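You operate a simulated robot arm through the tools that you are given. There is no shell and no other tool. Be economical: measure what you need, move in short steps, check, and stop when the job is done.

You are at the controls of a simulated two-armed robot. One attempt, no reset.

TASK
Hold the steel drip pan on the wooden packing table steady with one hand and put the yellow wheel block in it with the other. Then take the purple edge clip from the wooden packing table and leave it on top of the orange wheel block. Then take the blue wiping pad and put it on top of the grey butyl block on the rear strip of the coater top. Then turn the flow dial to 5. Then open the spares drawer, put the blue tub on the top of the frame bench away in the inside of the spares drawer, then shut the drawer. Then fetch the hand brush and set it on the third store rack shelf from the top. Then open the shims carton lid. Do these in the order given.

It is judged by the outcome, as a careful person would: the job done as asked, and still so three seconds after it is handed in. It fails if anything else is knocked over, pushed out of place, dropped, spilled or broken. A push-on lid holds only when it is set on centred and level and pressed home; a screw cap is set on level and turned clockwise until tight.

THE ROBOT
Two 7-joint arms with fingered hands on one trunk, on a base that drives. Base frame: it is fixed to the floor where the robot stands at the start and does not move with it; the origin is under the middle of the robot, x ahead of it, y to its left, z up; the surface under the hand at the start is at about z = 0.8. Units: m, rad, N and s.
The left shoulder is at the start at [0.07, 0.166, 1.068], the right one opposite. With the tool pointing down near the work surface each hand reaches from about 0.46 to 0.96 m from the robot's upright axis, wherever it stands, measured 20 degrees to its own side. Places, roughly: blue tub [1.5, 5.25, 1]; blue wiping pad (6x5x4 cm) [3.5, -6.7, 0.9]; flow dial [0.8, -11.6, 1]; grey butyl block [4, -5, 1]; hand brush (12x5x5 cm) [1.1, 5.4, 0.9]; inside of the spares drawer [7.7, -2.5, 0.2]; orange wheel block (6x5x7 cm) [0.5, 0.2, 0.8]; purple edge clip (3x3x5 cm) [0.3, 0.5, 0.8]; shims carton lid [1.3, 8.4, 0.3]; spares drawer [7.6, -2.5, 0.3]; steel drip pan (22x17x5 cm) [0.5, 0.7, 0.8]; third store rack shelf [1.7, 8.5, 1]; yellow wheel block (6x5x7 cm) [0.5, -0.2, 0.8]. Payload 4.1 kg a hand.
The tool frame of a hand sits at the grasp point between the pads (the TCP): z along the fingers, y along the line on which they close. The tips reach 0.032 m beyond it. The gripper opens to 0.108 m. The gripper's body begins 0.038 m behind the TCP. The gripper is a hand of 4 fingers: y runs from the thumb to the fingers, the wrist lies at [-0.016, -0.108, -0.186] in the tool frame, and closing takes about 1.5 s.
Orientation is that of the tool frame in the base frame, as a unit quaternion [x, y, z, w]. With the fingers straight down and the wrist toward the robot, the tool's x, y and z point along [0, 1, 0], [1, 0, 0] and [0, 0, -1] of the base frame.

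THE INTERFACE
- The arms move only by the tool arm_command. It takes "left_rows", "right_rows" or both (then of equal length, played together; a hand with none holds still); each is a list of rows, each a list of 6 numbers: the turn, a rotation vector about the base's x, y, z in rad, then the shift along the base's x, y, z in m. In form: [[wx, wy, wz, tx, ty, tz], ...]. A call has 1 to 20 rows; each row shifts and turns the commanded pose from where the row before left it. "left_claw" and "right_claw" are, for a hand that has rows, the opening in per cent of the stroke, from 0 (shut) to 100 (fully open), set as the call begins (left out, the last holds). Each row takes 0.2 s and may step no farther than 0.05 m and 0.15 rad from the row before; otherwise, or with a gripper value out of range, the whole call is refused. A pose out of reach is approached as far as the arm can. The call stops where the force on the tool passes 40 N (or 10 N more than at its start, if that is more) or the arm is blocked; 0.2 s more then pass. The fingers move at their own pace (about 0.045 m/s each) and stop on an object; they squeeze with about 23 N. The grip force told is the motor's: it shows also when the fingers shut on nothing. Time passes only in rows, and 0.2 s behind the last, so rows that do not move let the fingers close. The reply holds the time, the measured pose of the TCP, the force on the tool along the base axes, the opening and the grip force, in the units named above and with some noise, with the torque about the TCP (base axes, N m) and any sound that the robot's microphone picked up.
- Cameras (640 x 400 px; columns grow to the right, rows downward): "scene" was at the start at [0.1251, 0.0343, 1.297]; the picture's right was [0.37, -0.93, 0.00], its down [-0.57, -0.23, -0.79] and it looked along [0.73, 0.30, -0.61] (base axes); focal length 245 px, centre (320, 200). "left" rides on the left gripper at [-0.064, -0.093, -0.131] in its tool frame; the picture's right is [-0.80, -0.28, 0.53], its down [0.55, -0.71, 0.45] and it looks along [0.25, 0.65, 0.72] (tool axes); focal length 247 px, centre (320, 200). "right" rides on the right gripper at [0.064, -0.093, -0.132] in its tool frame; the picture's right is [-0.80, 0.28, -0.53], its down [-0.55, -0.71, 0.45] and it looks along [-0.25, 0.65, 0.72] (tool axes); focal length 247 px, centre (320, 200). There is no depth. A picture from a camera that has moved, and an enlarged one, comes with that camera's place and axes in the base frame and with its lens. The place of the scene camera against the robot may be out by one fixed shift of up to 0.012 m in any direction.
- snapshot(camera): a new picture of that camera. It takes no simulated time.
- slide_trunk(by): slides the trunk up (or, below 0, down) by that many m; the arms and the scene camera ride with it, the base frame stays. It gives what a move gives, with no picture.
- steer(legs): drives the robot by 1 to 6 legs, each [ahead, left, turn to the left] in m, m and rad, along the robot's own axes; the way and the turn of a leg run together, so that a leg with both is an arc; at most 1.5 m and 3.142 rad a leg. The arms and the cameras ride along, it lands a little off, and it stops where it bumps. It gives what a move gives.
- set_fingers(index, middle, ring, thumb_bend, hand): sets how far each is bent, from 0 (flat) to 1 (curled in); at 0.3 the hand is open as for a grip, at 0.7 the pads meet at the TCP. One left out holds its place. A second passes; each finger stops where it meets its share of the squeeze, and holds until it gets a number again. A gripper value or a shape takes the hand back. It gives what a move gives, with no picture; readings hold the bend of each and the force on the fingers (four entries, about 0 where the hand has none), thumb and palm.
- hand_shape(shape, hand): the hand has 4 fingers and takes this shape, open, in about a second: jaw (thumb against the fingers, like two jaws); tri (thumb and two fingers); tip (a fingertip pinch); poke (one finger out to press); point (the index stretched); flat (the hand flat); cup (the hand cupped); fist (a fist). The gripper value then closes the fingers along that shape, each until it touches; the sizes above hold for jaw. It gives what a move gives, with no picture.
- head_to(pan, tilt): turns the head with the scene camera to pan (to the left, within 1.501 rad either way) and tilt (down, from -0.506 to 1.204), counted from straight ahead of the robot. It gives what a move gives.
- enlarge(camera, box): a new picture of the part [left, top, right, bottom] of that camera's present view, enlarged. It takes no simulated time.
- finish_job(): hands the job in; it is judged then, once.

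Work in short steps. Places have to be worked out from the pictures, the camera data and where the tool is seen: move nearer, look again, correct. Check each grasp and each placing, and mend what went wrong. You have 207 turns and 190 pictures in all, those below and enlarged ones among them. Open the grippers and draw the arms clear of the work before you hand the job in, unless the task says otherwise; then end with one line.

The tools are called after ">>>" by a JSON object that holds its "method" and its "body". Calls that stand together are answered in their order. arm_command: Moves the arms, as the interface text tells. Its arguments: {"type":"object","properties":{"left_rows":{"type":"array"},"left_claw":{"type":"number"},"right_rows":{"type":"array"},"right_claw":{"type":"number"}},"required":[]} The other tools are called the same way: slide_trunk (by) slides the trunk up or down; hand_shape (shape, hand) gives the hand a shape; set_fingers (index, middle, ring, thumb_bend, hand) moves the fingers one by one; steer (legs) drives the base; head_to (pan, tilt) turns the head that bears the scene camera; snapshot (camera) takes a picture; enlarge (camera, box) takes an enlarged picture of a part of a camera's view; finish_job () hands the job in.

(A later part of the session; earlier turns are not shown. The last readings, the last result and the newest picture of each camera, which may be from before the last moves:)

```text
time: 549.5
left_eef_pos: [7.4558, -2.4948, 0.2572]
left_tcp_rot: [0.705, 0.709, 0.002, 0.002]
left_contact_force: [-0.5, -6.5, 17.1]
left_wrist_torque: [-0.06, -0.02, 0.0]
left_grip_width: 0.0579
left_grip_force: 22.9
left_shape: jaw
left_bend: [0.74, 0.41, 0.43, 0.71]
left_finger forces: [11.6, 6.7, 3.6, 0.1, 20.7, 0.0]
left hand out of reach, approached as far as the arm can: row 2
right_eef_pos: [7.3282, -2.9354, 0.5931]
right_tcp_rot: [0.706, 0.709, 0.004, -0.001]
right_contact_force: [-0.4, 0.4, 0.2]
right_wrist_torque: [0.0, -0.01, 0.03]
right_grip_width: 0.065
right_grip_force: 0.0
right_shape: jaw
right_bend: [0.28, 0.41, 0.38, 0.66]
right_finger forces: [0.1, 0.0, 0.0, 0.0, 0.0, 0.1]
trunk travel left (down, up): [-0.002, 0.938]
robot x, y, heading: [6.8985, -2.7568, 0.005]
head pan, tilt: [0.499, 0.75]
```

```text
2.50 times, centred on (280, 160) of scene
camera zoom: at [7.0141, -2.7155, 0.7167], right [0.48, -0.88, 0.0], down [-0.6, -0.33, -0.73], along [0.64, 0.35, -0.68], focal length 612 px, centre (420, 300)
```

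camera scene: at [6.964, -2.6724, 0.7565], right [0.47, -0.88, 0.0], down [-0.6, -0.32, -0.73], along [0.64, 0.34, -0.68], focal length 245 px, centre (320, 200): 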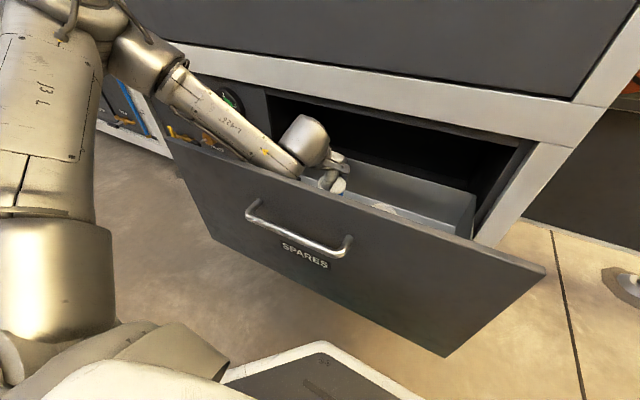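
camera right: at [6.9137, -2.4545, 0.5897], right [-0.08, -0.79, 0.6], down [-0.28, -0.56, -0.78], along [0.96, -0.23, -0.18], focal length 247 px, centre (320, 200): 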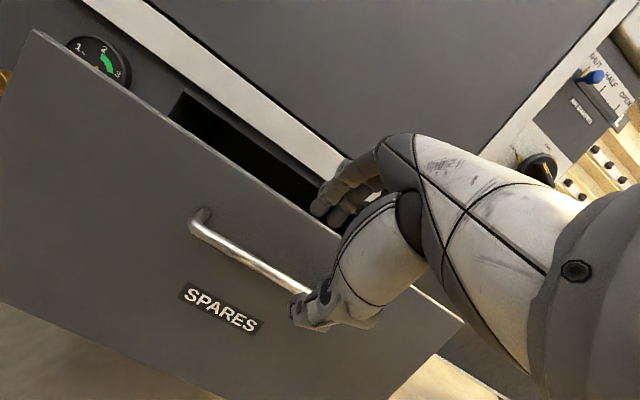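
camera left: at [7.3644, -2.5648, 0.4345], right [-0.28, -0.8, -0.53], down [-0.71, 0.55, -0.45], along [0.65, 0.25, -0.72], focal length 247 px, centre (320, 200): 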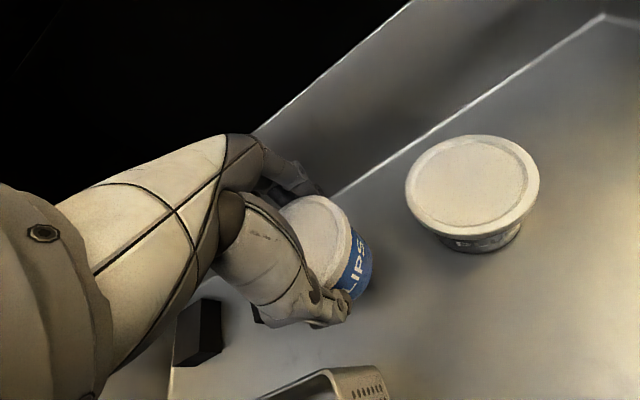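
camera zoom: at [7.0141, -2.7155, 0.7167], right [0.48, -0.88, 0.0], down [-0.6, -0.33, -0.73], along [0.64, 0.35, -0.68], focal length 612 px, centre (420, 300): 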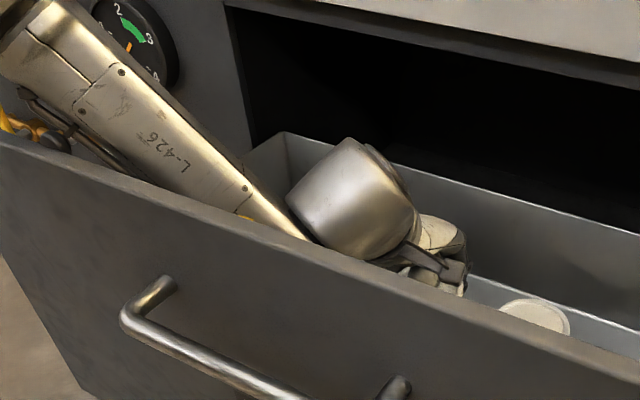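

The tub has touched the bin floor. I release it.

>>> {"method": "arm_command", "body": {"left_rows": [[0, 0, 0, 0, 0, 0], [0, 0, 0, 0, 0, 0], [0, 0, 0, 0, 0, 0], [0, 0, 0, 0, 0, 0], [0, 0, 0, 0, 0, 0], [0, 0, 0, 0, 0, 0]], "left_claw": 95}}

>>> {"method": "slide_trunk", "body": {"by": 0.12}}

>>> {"method": "snapshot", "body": {"camera": "left"}}

```text
time: 550.9
left_eef_pos: [7.4563, -2.4938, 0.2581]
left_tcp_rot: [0.705, 0.709, 0.001, 0.001]
left_contact_force: [-1.0, -0.2, 0.9]
left_wrist_torque: [0.02, 0.03, 0.04]
left_grip_width: 0.1025
left_grip_force: 0.0
left_shape: jaw
left_bend: [0.29, 0.31, 0.3, 0.35]
left_finger forces: [0.0, 0.1, 0.0, 0.0, 0.0, 0.1]
right_eef_pos: [7.3287, -2.9331, 0.5917]
right_tcp_rot: [0.705, 0.709, 0.003, -0.002]
right_contact_force: [0.0, 0.2, -0.3]
right_wrist_torque: [0.02, 0.02, 0.0]
right_grip_width: 0.0647
right_grip_force: 0.1
right_shape: jaw
right_bend: [0.28, 0.41, 0.38, 0.66]
right_finger forces: [0.1, 0.1, 0.0, 0.1, 0.0, 0.0]
trunk travel left (down, up): [-0.002, 0.938]
robot x, y, heading: [6.8982, -2.7572, 0.002]
head pan, tilt: [0.499, 0.75]
```

```text
time: 552.4
left_eef_pos: [7.4553, -2.4926, 0.3774]
left_tcp_rot: [0.706, 0.708, 0.002, 0.002]
left_contact_force: [-0.5, 0.8, -0.4]
left_wrist_torque: [0.02, 0.01, 0.0]
left_grip_width: 0.1025
left_grip_force: 0.0
left_shape: jaw
left_bend: [0.29, 0.31, 0.3, 0.35]
left_finger forces: [0.0, 0.0, 0.0, 0.0, 0.0, 0.0]
right_eef_pos: [7.3273, -2.933, 0.7123]
right_tcp_rot: [0.706, 0.708, 0.003, -0.002]
right_contact_force: [-0.5, -0.4, 0.4]
right_wrist_torque: [-0.02, 0.01, 0.01]
right_grip_width: 0.065
right_grip_force: 0.0
right_shape: jaw
right_bend: [0.28, 0.41, 0.38, 0.66]
right_finger forces: [0.0, 0.0, 0.0, 0.0, 0.1, 0.0]
trunk travel left (down, up): [-0.122, 0.818]
robot x, y, heading: [6.8919, -2.7547, 0.001]
head pan, tilt: [0.499, 0.75]
```

```text
48 pictures are left
camera left: at [7.3626, -2.5582, 0.5076], right [-0.28, -0.8, -0.53], down [-0.71, 0.55, -0.45], along [0.65, 0.25, -0.72], focal length 247 px, centre (320, 200)
```

left: 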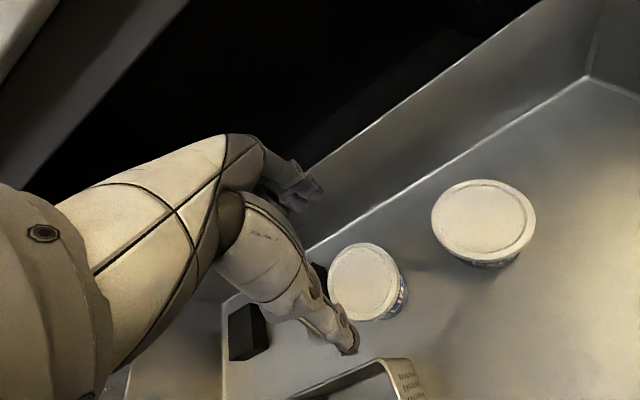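

The tub stands in the drawer. I withdraw the left hand: back from the frame, up with the trunk, then in.

>>> {"method": "arm_command", "body": {"left_rows": [[0, 0, 0, -0.03, 0, 0], [0, 0, 0, -0.025, 0, 0.01], [0, 0, 0, 0, 0, 0.04], [0, 0, 0, 0, 0, 0.04], [0, 0, 0, 0, 0, 0.04]], "left_claw": 60}}

>>> {"method": "slide_trunk", "body": {"by": 0.2}}

>>> {"method": "arm_command", "body": {"left_rows": [[0, 0, 0, -0.03, 0, 0.03], [0, 0, 0, -0.03, 0, 0.03], [0, 0, 0, -0.03, 0, 0.03], [0, 0, 0, 0, 0, 0.03]]}}

>>> {"method": "steer", "body": {"legs": [[-0.25, 0.22, 0]]}}

```text
time: 553.6
left_eef_pos: [7.3999, -2.4932, 0.5104]
left_tcp_rot: [0.705, 0.71, 0.002, 0.002]
left_contact_force: [0.7, -0.9, -0.1]
left_wrist_torque: [-0.04, 0.04, -0.01]
left_grip_width: 0.0653
left_grip_force: 0.0
left_shape: jaw
left_bend: [0.28, 0.41, 0.38, 0.66]
left_finger forces: [0.0, 0.0, 0.0, 0.0, 0.0, 0.0]
right_eef_pos: [7.3285, -2.9336, 0.7114]
right_tcp_rot: [0.706, 0.708, 0.003, -0.003]
right_contact_force: [-0.8, -0.8, -0.1]
right_wrist_torque: [0.01, 0.0, -0.01]
right_grip_width: 0.0647
right_grip_force: 0.0
right_shape: jaw
right_bend: [0.28, 0.41, 0.38, 0.66]
right_finger forces: [0.1, 0.1, 0.0, 0.0, 0.0, 0.0]
trunk travel left (down, up): [-0.122, 0.818]
robot x, y, heading: [6.9004, -2.7506, -0.0]
head pan, tilt: [0.499, 0.75]
```

```text
time: 555.8
left_eef_pos: [7.4012, -2.4925, 0.71]
left_tcp_rot: [0.705, 0.709, 0.002, 0.002]
left_contact_force: [0.3, -0.6, 0.2]
left_wrist_torque: [0.03, 0.01, -0.02]
left_grip_width: 0.0653
left_grip_force: 0.0
left_shape: jaw
left_bend: [0.28, 0.41, 0.38, 0.66]
left_finger forces: [0.0, 0.0, 0.0, 0.0, 0.1, 0.0]
right_eef_pos: [7.3283, -2.9331, 0.9116]
right_tcp_rot: [0.706, 0.708, 0.003, -0.002]
right_contact_force: [0.1, -0.7, 0.6]
right_wrist_torque: [-0.01, 0.03, 0.02]
right_grip_width: 0.0647
right_grip_force: 0.1
right_shape: jaw
right_bend: [0.28, 0.41, 0.38, 0.66]
right_finger forces: [0.1, 0.1, 0.1, 0.0, 0.0, 0.0]
trunk travel left (down, up): [-0.322, 0.618]
robot x, y, heading: [6.8922, -2.7571, 0.006]
head pan, tilt: [0.499, 0.75]
```

```text
time: 556.8
left_eef_pos: [7.3938, -2.4928, 0.7487]
left_tcp_rot: [0.706, 0.708, 0.002, 0.002]
left_contact_force: [-0.2, 0.8, 0.9]
left_wrist_torque: [-0.01, -0.04, -0.01]
left_grip_width: 0.0653
left_grip_force: 0.1
left_shape: jaw
left_bend: [0.28, 0.41, 0.38, 0.66]
left_finger forces: [0.1, 0.1, 0.0, 0.1, 0.0, 0.1]
left hand out of reach, approached as far as the arm can: row 1, 2, 3
right_eef_pos: [7.3275, -2.9344, 0.9121]
right_tcp_rot: [0.706, 0.708, 0.004, -0.002]
right_contact_force: [0.6, -0.3, 0.0]
right_wrist_torque: [0.0, 0.01, 0.01]
right_grip_width: 0.0647
right_grip_force: 0.1
right_shape: jaw
right_bend: [0.28, 0.41, 0.38, 0.66]
right_finger forces: [0.0, 0.0, 0.0, 0.1, 0.1, 0.0]
trunk travel left (down, up): [-0.322, 0.618]
robot x, y, heading: [6.9002, -2.7553, 0.003]
head pan, tilt: [0.499, 0.75]
```

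```text
time: 559.0
left_eef_pos: [7.1466, -2.2737, 0.7479]
left_tcp_rot: [0.708, 0.706, 0.001, 0.001]
left_contact_force: [-0.1, 0.6, -0.5]
left_wrist_torque: [-0.04, -0.02, 0.02]
left_grip_width: 0.0652
left_grip_force: 0.0
left_shape: jaw
left_bend: [0.28, 0.41, 0.38, 0.66]
left_finger forces: [0.0, 0.0, 0.0, 0.1, 0.0, 0.0]
right_eef_pos: [7.0783, -2.7133, 0.9132]
right_tcp_rot: [0.709, 0.705, 0.003, -0.002]
right_contact_force: [-0.7, 0.3, -0.3]
right_wrist_torque: [0.01, 0.0, -0.03]
right_grip_width: 0.0648
right_grip_force: 0.0
right_shape: jaw
right_bend: [0.28, 0.41, 0.38, 0.66]
right_finger forces: [0.0, 0.0, 0.1, 0.0, 0.1, 0.0]
trunk travel left (down, up): [-0.322, 0.618]
robot x, y, heading: [6.6496, -2.5347, -0.004]
head pan, tilt: [0.499, 0.75]
```

I retract the left hand, lower the trunk and position the closed right hand low in front of the drawer's right part, ready to push it shut.

>>> {"method": "arm_command", "body": {"left_rows": [[0, 0, 0, -0.02, 0.005, 0.04], [0, 0, 0, -0.02, 0.005, 0.04], [0, 0, 0, -0.02, 0.005, 0.04], [0, 0, 0, -0.02, 0, 0.04], [0, 0, 0, 0, 0, 0.04], [0, 0, 0, 0, 0, 0.04]], "right_rows": [[0, 0, 0, 0, 0, 0], [0, 0, 0, 0, 0, 0], [0, 0, 0, 0, 0, 0], [0, 0, 0, 0, 0, 0], [0, 0, 0, 0, 0, 0], [0, 0, 0, 0, 0, 0]], "right_claw": 0}}

>>> {"method": "slide_trunk", "body": {"by": -0.31}}

>>> {"method": "arm_command", "body": {"right_rows": [[0, 0, 0, 0, 0, -0.045], [0, 0, 0, 0, 0, -0.045], [0, 0, 0, 0, 0, -0.045], [0, 0, 0, 0, 0, -0.045], [0, 0, 0, 0, 0, -0.045], [0, 0, 0, 0, 0, 0]]}}

>>> {"method": "head_to", "body": {"pan": -0.1, "tilt": 0.7}}

>>> {"method": "snapshot", "body": {"camera": "scene"}}

```text
time: 560.4
left_eef_pos: [7.0676, -2.2593, 0.9905]
left_tcp_rot: [0.708, 0.706, 0.001, 0.002]
left_contact_force: [-0.7, 0.2, 0.2]
left_wrist_torque: [0.02, 0.0, 0.04]
left_grip_width: 0.0651
left_grip_force: 0.1
left_shape: jaw
left_bend: [0.28, 0.41, 0.38, 0.66]
left_finger forces: [0.0, 0.1, 0.0, 0.1, 0.0, 0.0]
right_eef_pos: [7.0784, -2.7154, 0.912]
right_tcp_rot: [0.709, 0.705, 0.002, -0.002]
right_contact_force: [-0.8, 0.3, 0.2]
right_wrist_torque: [0.03, 0.0, -0.01]
right_grip_width: 0.0001
right_grip_force: 23.1
right_shape: jaw
right_bend: [0.7, 0.7, 0.7, 0.5]
right_finger forces: [0.1, 0.1, 0.1, 0.0, 0.0, 0.0]
trunk travel left (down, up): [-0.322, 0.618]
robot x, y, heading: [6.6489, -2.5335, -0.006]
head pan, tilt: [0.499, 0.75]
```

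```text
time: 563.5
left_eef_pos: [7.0678, -2.2582, 0.6792]
left_tcp_rot: [0.708, 0.706, 0.002, 0.001]
left_contact_force: [0.0, 0.5, -0.2]
left_wrist_torque: [0.01, -0.03, -0.01]
left_grip_width: 0.0653
left_grip_force: 0.1
left_shape: jaw
left_bend: [0.28, 0.41, 0.38, 0.66]
left_finger forces: [0.1, 0.0, 0.0, 0.1, 0.1, 0.1]
right_eef_pos: [7.0788, -2.714, 0.6021]
right_tcp_rot: [0.708, 0.706, 0.003, -0.002]
right_contact_force: [0.3, -0.6, -0.1]
right_wrist_torque: [0.02, 0.03, 0.0]
right_grip_width: 0.0
right_grip_force: 23.2
right_shape: jaw
right_bend: [0.7, 0.7, 0.7, 0.5]
right_finger forces: [0.0, 0.0, 0.0, 0.1, 0.0, 0.0]
trunk travel left (down, up): [-0.012, 0.928]
robot x, y, heading: [6.6526, -2.5356, -0.002]
head pan, tilt: [0.499, 0.75]
```

```text
time: 564.9
left_eef_pos: [7.0668, -2.259, 0.679]
left_tcp_rot: [0.709, 0.706, 0.002, 0.002]
left_contact_force: [-0.1, 0.3, -0.4]
left_wrist_torque: [0.02, -0.01, 0.01]
left_grip_width: 0.0651
left_grip_force: 0.1
left_shape: jaw
left_bend: [0.28, 0.41, 0.38, 0.66]
left_finger forces: [0.0, 0.0, 0.0, 0.0, 0.0, 0.0]
right_eef_pos: [7.0817, -2.7157, 0.378]
right_tcp_rot: [0.709, 0.705, 0.002, -0.002]
right_contact_force: [-0.2, 1.3, -0.5]
right_wrist_torque: [0.03, 0.03, 0.02]
right_grip_width: 0.0
right_grip_force: 22.9
right_shape: jaw
right_bend: [0.7, 0.7, 0.7, 0.5]
right_finger forces: [0.0, 0.0, 0.0, 0.1, 0.0, 0.0]
trunk travel left (down, up): [-0.012, 0.928]
robot x, y, heading: [6.6481, -2.5371, -0.006]
head pan, tilt: [0.499, 0.75]
```

```text
time: 565.9
left_eef_pos: [7.0679, -2.2585, 0.6794]
left_tcp_rot: [0.708, 0.706, 0.002, 0.002]
left_contact_force: [-0.3, 0.1, 0.3]
left_wrist_torque: [-0.01, -0.03, 0.0]
left_grip_width: 0.0649
left_grip_force: 0.0
left_shape: jaw
left_bend: [0.28, 0.41, 0.38, 0.66]
left_finger forces: [0.0, 0.1, 0.0, 0.1, 0.0, 0.1]
right_eef_pos: [7.0817, -2.7153, 0.3776]
right_tcp_rot: [0.709, 0.705, 0.003, -0.002]
right_contact_force: [-0.2, 0.1, -0.7]
right_wrist_torque: [-0.02, 0.01, 0.02]
right_grip_width: 0.0
right_grip_force: 23.2
right_shape: jaw
right_bend: [0.7, 0.7, 0.7, 0.5]
right_finger forces: [0.0, 0.1, 0.0, 0.0, 0.0, 0.0]
trunk travel left (down, up): [-0.012, 0.928]
robot x, y, heading: [6.6498, -2.5293, -0.001]
head pan, tilt: [-0.099, 0.7]
```

```text
47 pictures are left
camera scene: at [6.7783, -2.541, 0.7307], right [-0.1, -0.99, 0.0], down [-0.64, 0.07, -0.76], along [0.76, -0.08, -0.64], focal length 245 px, centre (320, 200)
```

scene: 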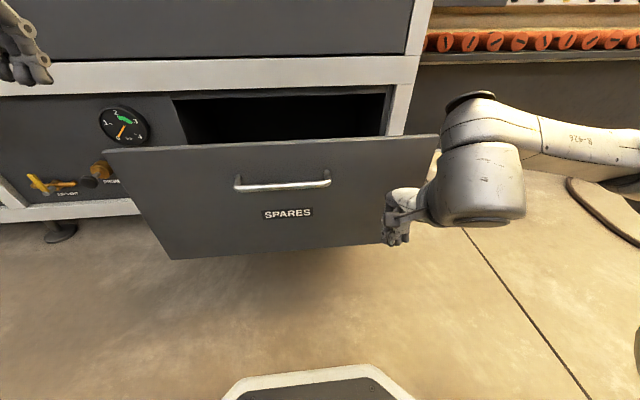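

The right hand is in front of the drawer's right part. I shift slightly and drive forward to push the drawer shut.

>>> {"method": "arm_command", "body": {"right_rows": [[0, 0, 0, 0, 0.025, 0], [0, 0, 0, 0, 0, 0]]}}

>>> {"method": "steer", "body": {"legs": [[0.3, 0, 0]]}}

>>> {"method": "steer", "body": {"legs": [[0.14, 0, 0]]}}

>>> {"method": "snapshot", "body": {"camera": "scene"}}

```text
time: 566.5
left_eef_pos: [7.0674, -2.2587, 0.6796]
left_tcp_rot: [0.708, 0.706, 0.002, 0.002]
left_contact_force: [0.3, -0.6, 0.4]
left_wrist_torque: [0.02, -0.01, 0.01]
left_grip_width: 0.0649
left_grip_force: 0.0
left_shape: jaw
left_bend: [0.28, 0.41, 0.38, 0.66]
left_finger forces: [0.0, 0.0, 0.0, 0.0, 0.0, 0.1]
right_eef_pos: [7.0812, -2.6891, 0.3783]
right_tcp_rot: [0.709, 0.705, 0.003, -0.003]
right_contact_force: [0.0, -0.7, 0.1]
right_wrist_torque: [0.01, -0.03, 0.02]
right_grip_width: 0.0
right_grip_force: 22.9
right_shape: jaw
right_bend: [0.7, 0.7, 0.7, 0.5]
right_finger forces: [0.0, 0.0, 0.0, 0.0, 0.0, 0.0]
trunk travel left (down, up): [-0.012, 0.928]
robot x, y, heading: [6.6486, -2.5303, -0.004]
head pan, tilt: [-0.099, 0.7]
```

```text
time: 568.5
left_eef_pos: [7.3779, -2.2609, 0.6799]
left_tcp_rot: [0.708, 0.706, 0.002, 0.002]
left_contact_force: [-0.2, -0.1, 0.5]
left_wrist_torque: [0.03, 0.02, 0.03]
left_grip_width: 0.0648
left_grip_force: 0.0
left_shape: jaw
left_bend: [0.28, 0.41, 0.38, 0.66]
left_finger forces: [0.0, 0.1, 0.0, 0.0, 0.0, 0.0]
right_eef_pos: [7.3892, -2.6909, 0.3789]
right_tcp_rot: [0.709, 0.705, 0.004, -0.003]
right_contact_force: [0.1, 0.5, 0.2]
right_wrist_torque: [0.01, -0.01, 0.0]
right_grip_width: 0.0
right_grip_force: 22.7
right_shape: jaw
right_bend: [0.7, 0.7, 0.7, 0.5]
right_finger forces: [0.0, 0.0, 0.0, 0.1, 0.1, 0.0]
trunk travel left (down, up): [-0.012, 0.928]
robot x, y, heading: [6.9586, -2.5361, -0.007]
head pan, tilt: [-0.099, 0.7]
```

```text
time: 569.6
left_eef_pos: [7.4384, -2.2611, 0.6819]
left_tcp_rot: [0.708, 0.706, 0.005, 0.0]
left_contact_force: [-34.2, -0.4, 1.3]
left_wrist_torque: [-0.01, -0.66, 0.4]
left_grip_width: 0.0569
left_grip_force: 0.1
left_shape: jaw
left_bend: [0.28, 0.54, 0.43, 0.66]
left_finger forces: [0.0, 26.3, 7.3, 0.1, 0.0, 0.0]
right_eef_pos: [7.4573, -2.689, 0.3793]
right_tcp_rot: [0.708, 0.706, 0.004, -0.001]
right_contact_force: [0.1, 0.4, 0.0]
right_wrist_torque: [0.03, 0.0, 0.01]
right_grip_width: 0.0
right_grip_force: 23.0
right_shape: jaw
right_bend: [0.7, 0.7, 0.7, 0.5]
right_finger forces: [0.1, 0.0, 0.0, 0.0, 0.0, 0.0]
trunk travel left (down, up): [-0.012, 0.928]
robot x, y, heading: [7.0236, -2.5373, 0.001]
head pan, tilt: [-0.099, 0.7]
stopped in leg 1: the force on the tool passed its limit at 81 N (the readings are from after the stop); the commanded pose is now the measured one
```

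```text
46 pictures are left
camera scene: at [7.1528, -2.5422, 0.7311], right [-0.1, -0.99, 0.0], down [-0.64, 0.06, -0.77], along [0.76, -0.08, -0.64], focal length 245 px, centre (320, 200)
```

scene: 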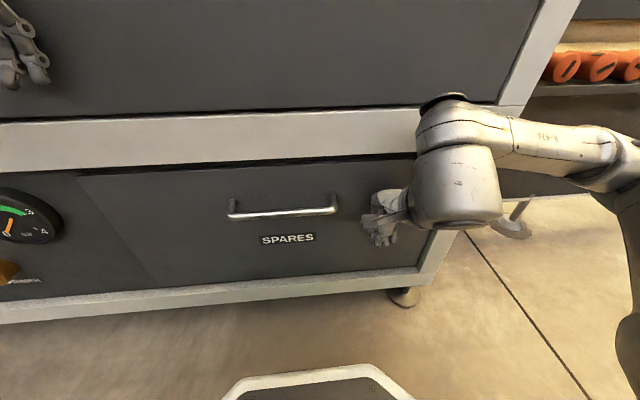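

The left hand touched the cabinet door, so I pull it back, then push the last few centimetres with the right arm only.

>>> {"method": "arm_command", "body": {"left_rows": [[0, 0, 0, -0.04, 0, 0], [0, 0, 0, -0.03, 0, 0], [0, 0, 0, 0, 0, 0], [0, 0, 0, 0, 0, 0]], "right_rows": [[0, 0, 0, 0, 0, 0], [0, 0, 0, 0.015, 0, 0], [0, 0, 0, 0.015, 0, 0], [0, 0, 0, 0.01, 0, 0]]}}

>>> {"method": "enlarge", "body": {"camera": "scene", "box": [60, 130, 460, 330]}}

```text
time: 570.2
left_eef_pos: [7.3831, -2.2601, 0.6797]
left_tcp_rot: [0.708, 0.707, 0.002, 0.0]
left_contact_force: [-0.2, 0.3, 0.1]
left_wrist_torque: [0.01, 0.01, 0.0]
left_grip_width: 0.0652
left_grip_force: 0.0
left_shape: jaw
left_bend: [0.28, 0.41, 0.38, 0.66]
left_finger forces: [0.0, 0.1, 0.1, 0.0, 0.0, 0.0]
right_eef_pos: [7.4638, -2.6891, 0.3772]
right_tcp_rot: [0.706, 0.708, 0.0, -0.004]
right_contact_force: [-9.7, 2.1, 0.8]
right_wrist_torque: [-0.07, -0.66, -0.04]
right_grip_width: 0.0002
right_grip_force: 22.9
right_shape: jaw
right_bend: [0.7, 0.7, 0.7, 0.5]
right_finger forces: [0.0, 9.6, 0.0, 0.0, 0.0, 0.0]
trunk travel left (down, up): [-0.012, 0.928]
robot x, y, heading: [7.0271, -2.5365, -0.004]
head pan, tilt: [-0.099, 0.7]
stopped in row 2 (right hand): the force on the tool passed its limit at 61 N (the readings are from after the stop); the commanded pose is now the measured one
```

```text
1.60 times, centred on (260, 230) of scene
camera zoom: at [7.1549, -2.5426, 0.7308], right [-0.1, -0.99, 0.0], down [-0.64, 0.07, -0.77], along [0.76, -0.08, -0.64], focal length 392 px, centre (416, 152)
```

zoom: 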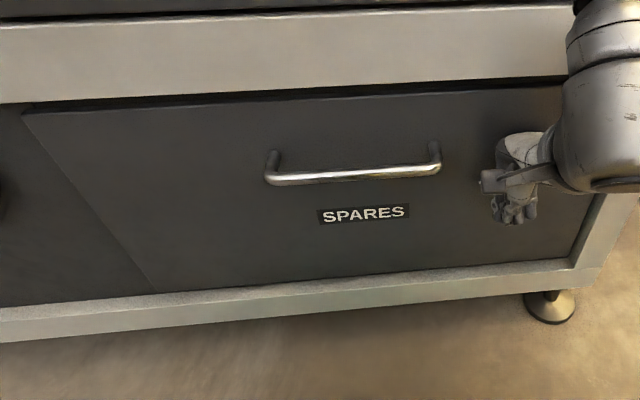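

The drawer is shut against its stop. I back off, raise the trunk, tuck both arms and drive back towards the frame bench for the brush.

>>> {"method": "steer", "body": {"legs": [[-0.5, 0, 0]]}}

>>> {"method": "slide_trunk", "body": {"by": 0.4}}

>>> {"method": "slide_trunk", "body": {"by": 0.163}}

>>> {"method": "arm_command", "body": {"right_rows": [[0, 0, 0, 0, -0.01, 0.045], [0, 0, 0, 0, -0.01, 0.045], [0, 0, 0, 0, -0.01, 0.045], [0, 0, 0, 0, -0.01, 0.045], [0, 0, 0, 0, 0, 0.045], [0, 0, 0, 0, 0, 0.03]], "left_rows": [[0, 0, 0, 0.01, -0.01, 0], [0, 0, 0, 0.01, -0.01, 0], [0, 0, 0, 0.01, -0.01, 0], [0, 0, 0, 0.01, -0.01, 0], [0, 0, 0, 0.01, -0.01, 0], [0, 0, 0, 0.01, 0, 0]], "right_claw": 100, "left_claw": 100}}

>>> {"method": "snapshot", "body": {"camera": "scene"}}

```text
time: 573.1
left_eef_pos: [6.8884, -2.2597, 0.6805]
left_tcp_rot: [0.709, 0.706, 0.003, 0.001]
left_contact_force: [-0.1, -0.6, -0.3]
left_wrist_torque: [-0.03, 0.01, 0.0]
left_grip_width: 0.065
left_grip_force: 0.1
left_shape: jaw
left_bend: [0.28, 0.41, 0.38, 0.66]
left_finger forces: [0.0, 0.1, 0.1, 0.0, 0.0, 0.0]
right_eef_pos: [6.9728, -2.6879, 0.3774]
right_tcp_rot: [0.706, 0.708, -0.001, -0.004]
right_contact_force: [0.5, -0.8, -0.1]
right_wrist_torque: [0.0, -0.02, -0.01]
right_grip_width: 0.0
right_grip_force: 23.2
right_shape: jaw
right_bend: [0.7, 0.7, 0.7, 0.5]
right_finger forces: [0.0, 0.0, 0.0, 0.1, 0.1, 0.1]
trunk travel left (down, up): [-0.012, 0.928]
robot x, y, heading: [6.5295, -2.5318, -0.006]
head pan, tilt: [-0.099, 0.7]
```

```text
time: 576.9
left_eef_pos: [6.8887, -2.2596, 1.0806]
left_tcp_rot: [0.709, 0.706, 0.003, 0.001]
left_contact_force: [-0.4, -0.3, 0.4]
left_wrist_torque: [0.01, 0.03, 0.0]
left_grip_width: 0.0649
left_grip_force: 0.0
left_shape: jaw
left_bend: [0.28, 0.41, 0.38, 0.66]
left_finger forces: [0.0, 0.0, 0.1, 0.1, 0.0, 0.1]
right_eef_pos: [6.9716, -2.688, 0.7769]
right_tcp_rot: [0.706, 0.708, 0.0, -0.005]
right_contact_force: [-0.2, -0.5, 0.6]
right_wrist_torque: [-0.04, -0.01, 0.03]
right_grip_width: 0.0
right_grip_force: 23.5
right_shape: jaw
right_bend: [0.7, 0.7, 0.7, 0.5]
right_finger forces: [0.1, 0.1, 0.0, 0.0, 0.0, 0.0]
trunk travel left (down, up): [-0.412, 0.528]
robot x, y, heading: [6.5318, -2.5315, 0.003]
head pan, tilt: [-0.099, 0.7]
```

```text
time: 578.8
left_eef_pos: [6.8884, -2.2589, 1.243]
left_tcp_rot: [0.708, 0.706, 0.004, 0.001]
left_contact_force: [-0.2, -0.7, -0.6]
left_wrist_torque: [0.01, -0.01, 0.02]
left_grip_width: 0.0646
left_grip_force: 0.2
left_shape: jaw
left_bend: [0.28, 0.41, 0.38, 0.66]
left_finger forces: [0.1, 0.0, 0.1, 0.1, 0.1, 0.0]
right_eef_pos: [6.9718, -2.6891, 0.9405]
right_tcp_rot: [0.706, 0.708, -0.001, -0.004]
right_contact_force: [-0.1, 0.5, -0.3]
right_wrist_torque: [0.02, 0.0, -0.06]
right_grip_width: 0.0002
right_grip_force: 22.3
right_shape: jaw
right_bend: [0.7, 0.7, 0.7, 0.5]
right_finger forces: [0.1, 0.0, 0.0, 0.1, 0.0, 0.0]
trunk travel left (down, up): [-0.575, 0.365]
robot x, y, heading: [6.5299, -2.5334, -0.002]
head pan, tilt: [-0.099, 0.7]
```

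```text
time: 580.2
left_eef_pos: [6.9489, -2.309, 1.2423]
left_tcp_rot: [0.709, 0.706, 0.002, 0.0]
left_contact_force: [0.0, -0.1, 0.2]
left_wrist_torque: [0.0, 0.0, 0.02]
left_grip_width: 0.1078
left_grip_force: 0.1
left_shape: jaw
left_bend: [0.3, 0.3, 0.3, 0.3]
left_finger forces: [0.1, 0.0, 0.1, 0.0, 0.0, 0.0]
right_eef_pos: [6.9697, -2.7271, 1.1975]
right_tcp_rot: [0.706, 0.708, 0.0, -0.004]
right_contact_force: [-0.2, 0.7, -0.5]
right_wrist_torque: [0.02, 0.0, 0.0]
right_grip_width: 0.1079
right_grip_force: 0.1
right_shape: jaw
right_bend: [0.3, 0.3, 0.3, 0.3]
right_finger forces: [0.1, 0.0, 0.0, 0.0, 0.1, 0.0]
trunk travel left (down, up): [-0.575, 0.365]
robot x, y, heading: [6.5297, -2.533, -0.003]
head pan, tilt: [-0.099, 0.7]
```

```text
44 pictures are left
camera scene: at [6.663, -2.5408, 1.2937], right [-0.1, -0.99, 0.0], down [-0.64, 0.07, -0.76], along [0.76, -0.08, -0.64], focal length 245 px, centre (320, 200)
```

scene: 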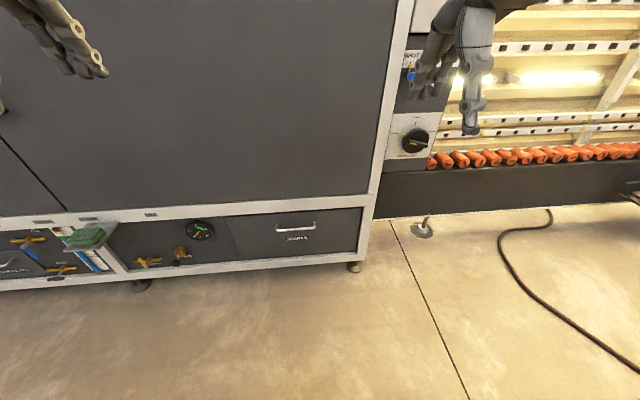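

The drawer is shut. I reverse west to the lane, then drive north.

>>> {"method": "steer", "body": {"legs": [[-1.4, 0.08, 0], [-1.4, 0.08, 0], [-1.4, 0.08, 0], [-0.6, 0, 0], [0, 0, 1.57]]}}

```text
time: 607.2
left_eef_pos: [1.4923, -1.9874, 1.2434]
left_tcp_rot: [0.003, 1.0, 0.003, -0.002]
left_contact_force: [-0.3, -0.1, -0.4]
left_wrist_torque: [0.02, -0.01, -0.01]
left_grip_width: 0.1079
left_grip_force: 0.1
left_shape: jaw
left_bend: [0.3, 0.3, 0.3, 0.3]
left_finger forces: [0.0, 0.0, 0.1, 0.1, 0.1, 0.0]
right_eef_pos: [1.9116, -1.967, 1.1959]
right_tcp_rot: [0.0, 1.0, -0.004, -0.002]
right_contact_force: [-0.3, -0.5, -0.1]
right_wrist_torque: [-0.01, 0.02, -0.03]
right_grip_width: 0.1081
right_grip_force: 0.1
right_shape: jaw
right_bend: [0.3, 0.3, 0.3, 0.3]
right_finger forces: [0.0, 0.0, 0.0, 0.0, 0.0, 0.0]
trunk travel left (down, up): [-0.575, 0.365]
robot x, y, heading: [1.717, -2.4046, 1.562]
head pan, tilt: [-0.099, 0.7]
```

>>> {"method": "steer", "body": {"legs": [[1.45, 0, 0.01], [1.45, 0, 0.01], [1.45, 0, 0], [0.5, 0, 0], [0.95, 1.1, 0]]}}

>>> {"method": "head_to", "body": {"pan": 0, "tilt": 0.3}}

>>> {"method": "snapshot", "body": {"camera": "scene"}}

```text
time: 637.7
left_eef_pos: [0.3667, 3.9069, 1.2429]
left_tcp_rot: [0.016, 1.0, 0.003, -0.002]
left_contact_force: [0.2, -0.6, 0.0]
left_wrist_torque: [0.0, -0.03, 0.0]
left_grip_width: 0.1077
left_grip_force: 0.1
left_shape: jaw
left_bend: [0.3, 0.3, 0.3, 0.3]
left_finger forces: [0.0, 0.1, 0.0, 0.0, 0.0, 0.0]
right_eef_pos: [0.7857, 3.9145, 1.1965]
right_tcp_rot: [0.012, 1.0, -0.004, -0.003]
right_contact_force: [0.0, -0.5, 0.3]
right_wrist_torque: [-0.02, 0.0, -0.01]
right_grip_width: 0.1077
right_grip_force: 0.1
right_shape: jaw
right_bend: [0.3, 0.3, 0.3, 0.3]
right_finger forces: [0.1, 0.1, 0.1, 0.0, 0.0, 0.0]
trunk travel left (down, up): [-0.575, 0.365]
robot x, y, heading: [0.583, 3.4833, 1.535]
head pan, tilt: [-0.099, 0.7]
```

```text
time: 638.6
left_eef_pos: [0.3668, 3.9051, 1.2427]
left_tcp_rot: [0.015, 1.0, 0.003, -0.002]
left_contact_force: [0.1, -0.1, 0.4]
left_wrist_torque: [-0.02, -0.03, 0.0]
left_grip_width: 0.1079
left_grip_force: 0.0
left_shape: jaw
left_bend: [0.3, 0.3, 0.3, 0.3]
left_finger forces: [0.1, 0.0, 0.0, 0.1, 0.0, 0.1]
right_eef_pos: [0.786, 3.9155, 1.1978]
right_tcp_rot: [0.012, 1.0, -0.004, -0.003]
right_contact_force: [0.6, -0.1, 0.5]
right_wrist_torque: [0.0, -0.02, 0.0]
right_grip_width: 0.108
right_grip_force: 0.0
right_shape: jaw
right_bend: [0.3, 0.3, 0.3, 0.3]
right_finger forces: [0.0, 0.0, 0.0, 0.0, 0.0, 0.0]
trunk travel left (down, up): [-0.575, 0.365]
robot x, y, heading: [0.5816, 3.4811, 1.544]
head pan, tilt: [0.0, 0.3]
```

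```text
43 pictures are left
camera scene: at [0.5794, 3.6288, 1.3298], right [1.0, -0.03, 0.0], down [-0.01, -0.3, -0.95], along [0.03, 0.95, -0.3], focal length 245 px, centre (320, 200)
```

scene: 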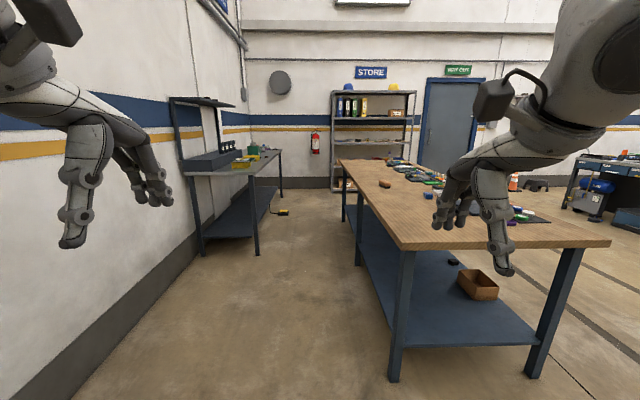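

The passage west of the bench is free, and the brush is visible near [1.15, 5.4]. I drive up and turn to face the bench.

>>> {"method": "steer", "body": {"legs": [[1.0, 0.05, 0.0], [0.95, 0.05, 0], [0, 0, -1.545]]}}

>>> {"method": "head_to", "body": {"pan": 0, "tilt": 0.75}}

>>> {"method": "snapshot", "body": {"camera": "scene"}}

```text
time: 651.9
left_eef_pos: [1.0155, 5.6308, 1.2433]
left_tcp_rot: [0.715, 0.7, 0.004, 0.0]
left_contact_force: [0.4, -0.6, -0.2]
left_wrist_torque: [0.01, 0.02, 0.01]
left_grip_width: 0.1075
left_grip_force: 0.0
left_shape: jaw
left_bend: [0.3, 0.3, 0.3, 0.3]
left_finger forces: [0.0, 0.1, 0.0, 0.0, 0.0, 0.0]
right_eef_pos: [1.0299, 5.2123, 1.1969]
right_tcp_rot: [0.712, 0.702, -0.001, -0.005]
right_contact_force: [0.1, -0.6, 0.0]
right_wrist_torque: [-0.01, -0.01, 0.0]
right_grip_width: 0.1079
right_grip_force: 0.2
right_shape: jaw
right_bend: [0.3, 0.3, 0.3, 0.3]
right_finger forces: [0.0, 0.0, 0.0, 0.0, 0.0, 0.1]
trunk travel left (down, up): [-0.575, 0.365]
robot x, y, heading: [0.5967, 5.4145, -0.02]
head pan, tilt: [0.0, 0.3]
```

```text
time: 652.8
left_eef_pos: [1.015, 5.6298, 1.2415]
left_tcp_rot: [0.714, 0.701, 0.003, 0.001]
left_contact_force: [0.5, -0.2, -0.3]
left_wrist_torque: [0.01, 0.01, 0.0]
left_grip_width: 0.1077
left_grip_force: 0.1
left_shape: jaw
left_bend: [0.3, 0.3, 0.3, 0.3]
left_finger forces: [0.0, 0.1, 0.1, 0.0, 0.1, 0.0]
right_eef_pos: [1.0308, 5.2119, 1.1972]
right_tcp_rot: [0.712, 0.702, 0.0, -0.004]
right_contact_force: [0.4, 0.2, 0.1]
right_wrist_torque: [0.0, -0.03, 0.0]
right_grip_width: 0.1075
right_grip_force: 0.0
right_shape: jaw
right_bend: [0.3, 0.3, 0.3, 0.3]
right_finger forces: [0.0, 0.0, 0.1, 0.0, 0.0, 0.0]
trunk travel left (down, up): [-0.575, 0.365]
robot x, y, heading: [0.5969, 5.4153, -0.021]
head pan, tilt: [0.0, 0.75]
```

```text
42 pictures are left
camera scene: at [0.7243, 5.4121, 1.2896], right [-0.02, -1.0, 0.0], down [-0.68, 0.01, -0.73], along [0.73, -0.01, -0.68], focal length 245 px, centre (320, 200)
```

scene: 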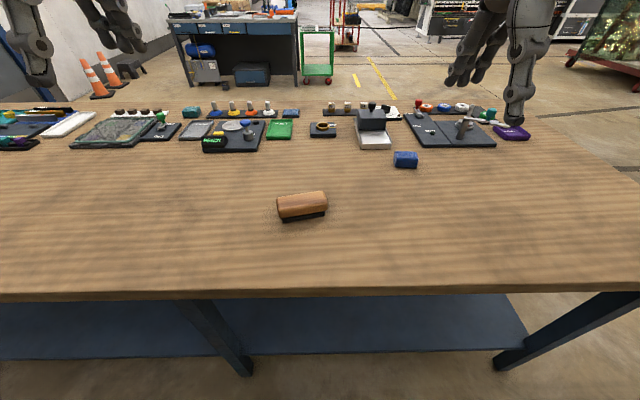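

The brush is at about [1.11, 5.446], long axis nearly along y and turned about 13°. Before picking it I look at the store rack to plan the placing grasp.

>>> {"method": "head_to", "body": {"pan": 1.27, "tilt": 0.1}}

>>> {"method": "enlarge", "body": {"camera": "scene", "box": [220, 80, 420, 280]}}

```text
time: 654.3
left_eef_pos: [1.0152, 5.6303, 1.2423]
left_tcp_rot: [0.715, 0.699, 0.003, 0.0]
left_contact_force: [0.4, 0.3, 0.9]
left_wrist_torque: [0.01, 0.02, 0.0]
left_grip_width: 0.1077
left_grip_force: 0.1
left_shape: jaw
left_bend: [0.3, 0.3, 0.3, 0.3]
left_finger forces: [0.1, 0.1, 0.0, 0.0, 0.1, 0.0]
right_eef_pos: [1.0296, 5.2129, 1.1963]
right_tcp_rot: [0.712, 0.702, -0.001, -0.003]
right_contact_force: [0.8, -0.4, 0.9]
right_wrist_torque: [0.0, -0.03, 0.01]
right_grip_width: 0.1081
right_grip_force: 0.1
right_shape: jaw
right_bend: [0.3, 0.3, 0.3, 0.3]
right_finger forces: [0.0, 0.0, 0.0, 0.0, 0.0, 0.0]
trunk travel left (down, up): [-0.575, 0.365]
robot x, y, heading: [0.5969, 5.4158, -0.023]
head pan, tilt: [1.271, 0.099]
```

```text
2.00 times, centred on (320, 180) of scene
camera zoom: at [0.6705, 5.5011, 1.3485], right [0.95, -0.32, 0.0], down [-0.03, -0.09, -0.99], along [0.31, 0.94, -0.1], focal length 490 px, centre (320, 240)
```

zoom: 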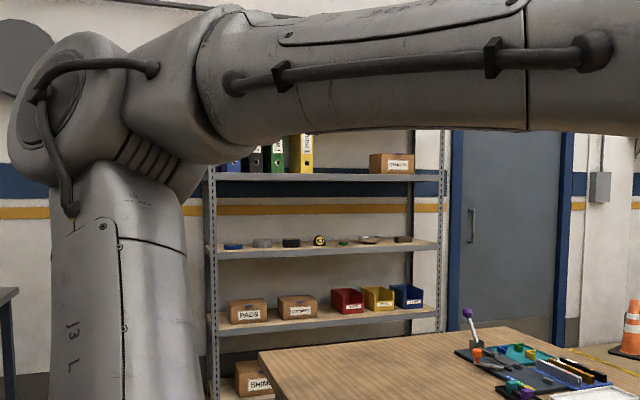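

The third shelf from the top is the small-items shelf at z≈1.0, with about 0.42 m clear above it, so a hand-down placement works. I shift the base right and bring the left hand over the brush.

>>> {"method": "steer", "body": {"legs": [[0, -0.15, 0.02]]}}

>>> {"method": "arm_command", "body": {"left_rows": [[0, 0, 0.055, 0.024, -0.008, -0.04], [0, 0, 0.055, 0.024, -0.008, -0.04], [0, 0, 0.055, 0.024, -0.008, -0.04], [0, 0, 0.055, 0.02, -0.008, -0.04], [0, 0, 0, 0, 0, 0]]}}

>>> {"method": "snapshot", "body": {"camera": "left"}}

```text
time: 655.7
left_eef_pos: [1.0087, 5.4894, 1.2423]
left_tcp_rot: [0.707, 0.707, 0.003, 0.0]
left_contact_force: [0.0, -0.1, -1.1]
left_wrist_torque: [0.0, 0.0, 0.02]
left_grip_width: 0.1076
left_grip_force: 0.0
left_shape: jaw
left_bend: [0.3, 0.3, 0.3, 0.3]
left_finger forces: [0.0, 0.0, 0.1, 0.0, 0.0, 0.1]
right_eef_pos: [1.0332, 5.0693, 1.1965]
right_tcp_rot: [0.705, 0.71, 0.0, -0.004]
right_contact_force: [0.4, -0.9, -0.6]
right_wrist_torque: [0.03, -0.02, -0.03]
right_grip_width: 0.1077
right_grip_force: 0.2
right_shape: jaw
right_bend: [0.3, 0.3, 0.3, 0.3]
right_finger forces: [0.0, 0.0, 0.1, 0.0, 0.1, 0.0]
trunk travel left (down, up): [-0.575, 0.365]
robot x, y, heading: [0.5935, 5.2621, 0.001]
head pan, tilt: [1.271, 0.099]
```

```text
time: 656.9
left_eef_pos: [1.1014, 5.4579, 1.082]
left_tcp_rot: [0.625, 0.78, 0.003, 0.0]
left_contact_force: [0.3, -0.4, 0.2]
left_wrist_torque: [-0.03, -0.04, -0.02]
left_grip_width: 0.108
left_grip_force: 0.1
left_shape: jaw
left_bend: [0.3, 0.3, 0.3, 0.3]
left_finger forces: [0.0, 0.0, 0.0, 0.0, 0.0, 0.0]
right_eef_pos: [1.0314, 5.0701, 1.1974]
right_tcp_rot: [0.705, 0.709, 0.001, -0.003]
right_contact_force: [-0.1, -1.2, 0.7]
right_wrist_torque: [0.01, 0.01, 0.04]
right_grip_width: 0.1078
right_grip_force: 0.1
right_shape: jaw
right_bend: [0.3, 0.3, 0.3, 0.3]
right_finger forces: [0.0, 0.1, 0.1, 0.1, 0.0, 0.0]
trunk travel left (down, up): [-0.575, 0.365]
robot x, y, heading: [0.5923, 5.2617, 0.0]
head pan, tilt: [1.271, 0.099]
```

```text
40 pictures are left
camera left: at [1.0226, 5.3747, 1.2122], right [-0.1, -0.84, -0.54], down [-0.81, 0.38, -0.45], along [0.58, 0.39, -0.71], focal length 247 px, centre (320, 200)
```

left: 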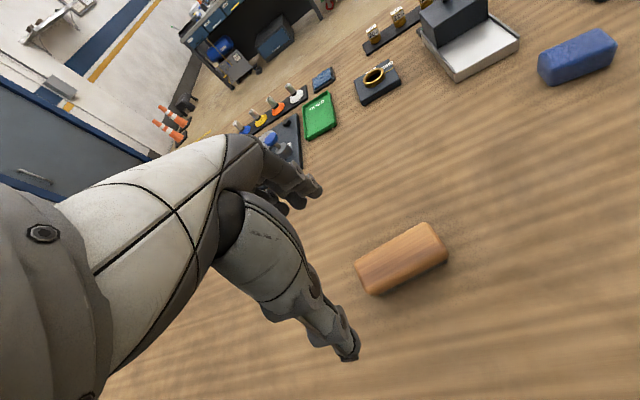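

The brush's centre is at [1.126, 5.433] and its axis angle matches my yaw. I align, descend and grip.

>>> {"method": "arm_command", "body": {"left_rows": [[0, 0, -0.03, 0.012, -0.012, -0.03], [0, 0, 0, 0.012, -0.012, -0.03], [0, 0, 0, 0, 0, -0.04], [0, 0, 0, 0, 0, -0.04], [0, 0, 0, 0, 0, -0.025], [0, 0, 0, 0, 0, 0]]}}

>>> {"method": "enlarge", "body": {"camera": "left", "box": [220, 150, 460, 350]}}

```text
time: 658.3
left_eef_pos: [1.1157, 5.446, 0.9271]
left_tcp_rot: [0.637, 0.771, 0.003, 0.0]
left_contact_force: [0.1, 0.4, -0.2]
left_wrist_torque: [0.03, 0.02, -0.01]
left_grip_width: 0.1079
left_grip_force: 0.1
left_shape: jaw
left_bend: [0.3, 0.3, 0.3, 0.3]
left_finger forces: [0.0, 0.1, 0.1, 0.0, 0.0, 0.0]
left hand out of reach, approached as far as the arm can: row 4, 5
right_eef_pos: [1.0327, 5.0691, 1.1966]
right_tcp_rot: [0.705, 0.709, -0.001, -0.006]
right_contact_force: [0.3, -0.1, 0.6]
right_wrist_torque: [0.0, 0.01, -0.01]
right_grip_width: 0.1083
right_grip_force: 0.2
right_shape: jaw
right_bend: [0.3, 0.3, 0.3, 0.3]
right_finger forces: [0.0, 0.1, 0.0, 0.0, 0.0, 0.0]
trunk travel left (down, up): [-0.575, 0.365]
robot x, y, heading: [0.5932, 5.2633, 0.001]
head pan, tilt: [1.271, 0.099]
```

```text
2.00 times, centred on (340, 250) of left
camera zoom: at [1.0348, 5.366, 1.0563], right [-0.13, -0.84, -0.53], down [-0.79, 0.41, -0.45], along [0.59, 0.37, -0.72], focal length 494 px, centre (280, 100)
```

zoom: 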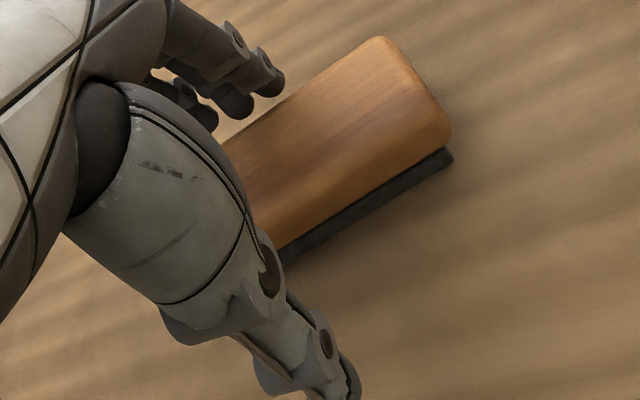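

Slight reach limit. I make the last correction with the base and trunk.

>>> {"method": "steer", "body": {"legs": [[0.01, -0.013, 0]]}}

>>> {"method": "slide_trunk", "body": {"by": -0.014}}

>>> {"method": "arm_command", "body": {"left_rows": [[0, 0, 0, 0, 0, 0], [0, 0, 0, 0, 0, 0], [0, 0, 0, 0, 0, 0], [0, 0, 0, 0, 0, 0], [0, 0, 0, 0, 0, 0], [0, 0, 0, 0, 0, 0], [0, 0, 0, 0, 0, 0]], "left_claw": 0}}

>>> {"method": "slide_trunk", "body": {"by": 0.134}}

>>> {"method": "enlarge", "body": {"camera": "left", "box": [220, 150, 460, 350]}}

```text
time: 659.0
left_eef_pos: [1.1238, 5.4361, 0.9265]
left_tcp_rot: [0.637, 0.771, 0.002, 0.002]
left_contact_force: [0.0, 0.1, 0.1]
left_wrist_torque: [-0.01, 0.02, 0.0]
left_grip_width: 0.1078
left_grip_force: 0.0
left_shape: jaw
left_bend: [0.3, 0.3, 0.3, 0.3]
left_finger forces: [0.0, 0.0, 0.1, 0.0, 0.0, 0.1]
right_eef_pos: [1.0418, 5.0581, 1.1975]
right_tcp_rot: [0.704, 0.71, 0.0, -0.003]
right_contact_force: [-0.3, 0.4, 0.8]
right_wrist_torque: [-0.04, -0.02, 0.02]
right_grip_width: 0.1076
right_grip_force: 0.0
right_shape: jaw
right_bend: [0.3, 0.3, 0.3, 0.3]
right_finger forces: [0.1, 0.1, 0.1, 0.0, 0.0, 0.1]
trunk travel left (down, up): [-0.575, 0.365]
robot x, y, heading: [0.6045, 5.2473, 0.004]
head pan, tilt: [1.271, 0.099]
```

```text
time: 659.7
left_eef_pos: [1.1247, 5.4339, 0.9125]
left_tcp_rot: [0.637, 0.771, 0.002, 0.001]
left_contact_force: [0.2, 0.3, 0.0]
left_wrist_torque: [0.02, 0.05, 0.04]
left_grip_width: 0.108
left_grip_force: 0.0
left_shape: jaw
left_bend: [0.3, 0.3, 0.3, 0.3]
left_finger forces: [0.0, 0.0, 0.1, 0.0, 0.0, 0.0]
right_eef_pos: [1.0426, 5.0561, 1.1826]
right_tcp_rot: [0.704, 0.71, -0.001, -0.004]
right_contact_force: [-0.5, 0.4, 0.4]
right_wrist_torque: [-0.02, 0.03, -0.03]
right_grip_width: 0.108
right_grip_force: 0.0
right_shape: jaw
right_bend: [0.3, 0.3, 0.3, 0.3]
right_finger forces: [0.1, 0.0, 0.0, 0.0, 0.0, 0.0]
trunk travel left (down, up): [-0.561, 0.379]
robot x, y, heading: [0.6028, 5.2469, 0.005]
head pan, tilt: [1.271, 0.099]
```

```text
time: 661.3
left_eef_pos: [1.1246, 5.4349, 0.9117]
left_tcp_rot: [0.637, 0.771, 0.002, 0.001]
left_contact_force: [1.2, 0.3, -0.1]
left_wrist_torque: [-0.02, 0.0, 0.0]
left_grip_width: 0.045
left_grip_force: 23.2
left_shape: jaw
left_bend: [0.74, 0.49, 0.47, 0.72]
left_finger forces: [11.7, 6.2, 2.7, 0.0, 20.6, 0.1]
right_eef_pos: [1.0433, 5.0565, 1.1827]
right_tcp_rot: [0.704, 0.71, -0.001, -0.004]
right_contact_force: [-0.7, -0.4, -0.6]
right_wrist_torque: [-0.02, -0.01, -0.01]
right_grip_width: 0.1077
right_grip_force: 0.1
right_shape: jaw
right_bend: [0.3, 0.3, 0.3, 0.3]
right_finger forces: [0.0, 0.0, 0.1, 0.1, 0.0, 0.0]
trunk travel left (down, up): [-0.561, 0.379]
robot x, y, heading: [0.6071, 5.2483, 0.002]
head pan, tilt: [1.271, 0.099]
```

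```text
time: 662.9
left_eef_pos: [1.1241, 5.4349, 1.0472]
left_tcp_rot: [0.637, 0.771, 0.002, 0.001]
left_contact_force: [-0.7, 0.3, -1.5]
left_wrist_torque: [-0.02, 0.0, -0.02]
left_grip_width: 0.0451
left_grip_force: 23.1
left_shape: jaw
left_bend: [0.74, 0.49, 0.47, 0.72]
left_finger forces: [11.6, 6.2, 2.8, 0.0, 20.8, 0.0]
right_eef_pos: [1.042, 5.0583, 1.3162]
right_tcp_rot: [0.703, 0.711, 0.0, -0.004]
right_contact_force: [-0.2, -0.2, 0.4]
right_wrist_torque: [0.03, 0.01, 0.0]
right_grip_width: 0.1079
right_grip_force: 0.1
right_shape: jaw
right_bend: [0.3, 0.3, 0.3, 0.3]
right_finger forces: [0.0, 0.1, 0.0, 0.0, 0.0, 0.0]
trunk travel left (down, up): [-0.695, 0.245]
robot x, y, heading: [0.6025, 5.2468, 0.008]
head pan, tilt: [1.271, 0.099]
```

```text
2.00 times, centred on (340, 250) of left
camera zoom: at [1.0445, 5.3537, 1.1764], right [-0.13, -0.84, -0.54], down [-0.8, 0.41, -0.45], along [0.59, 0.37, -0.72], focal length 494 px, centre (280, 100)
```

zoom: 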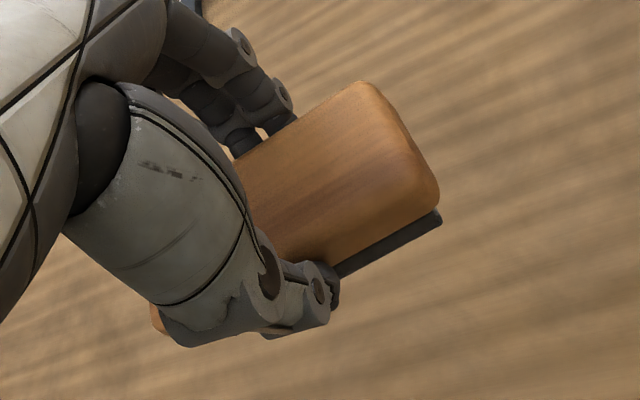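

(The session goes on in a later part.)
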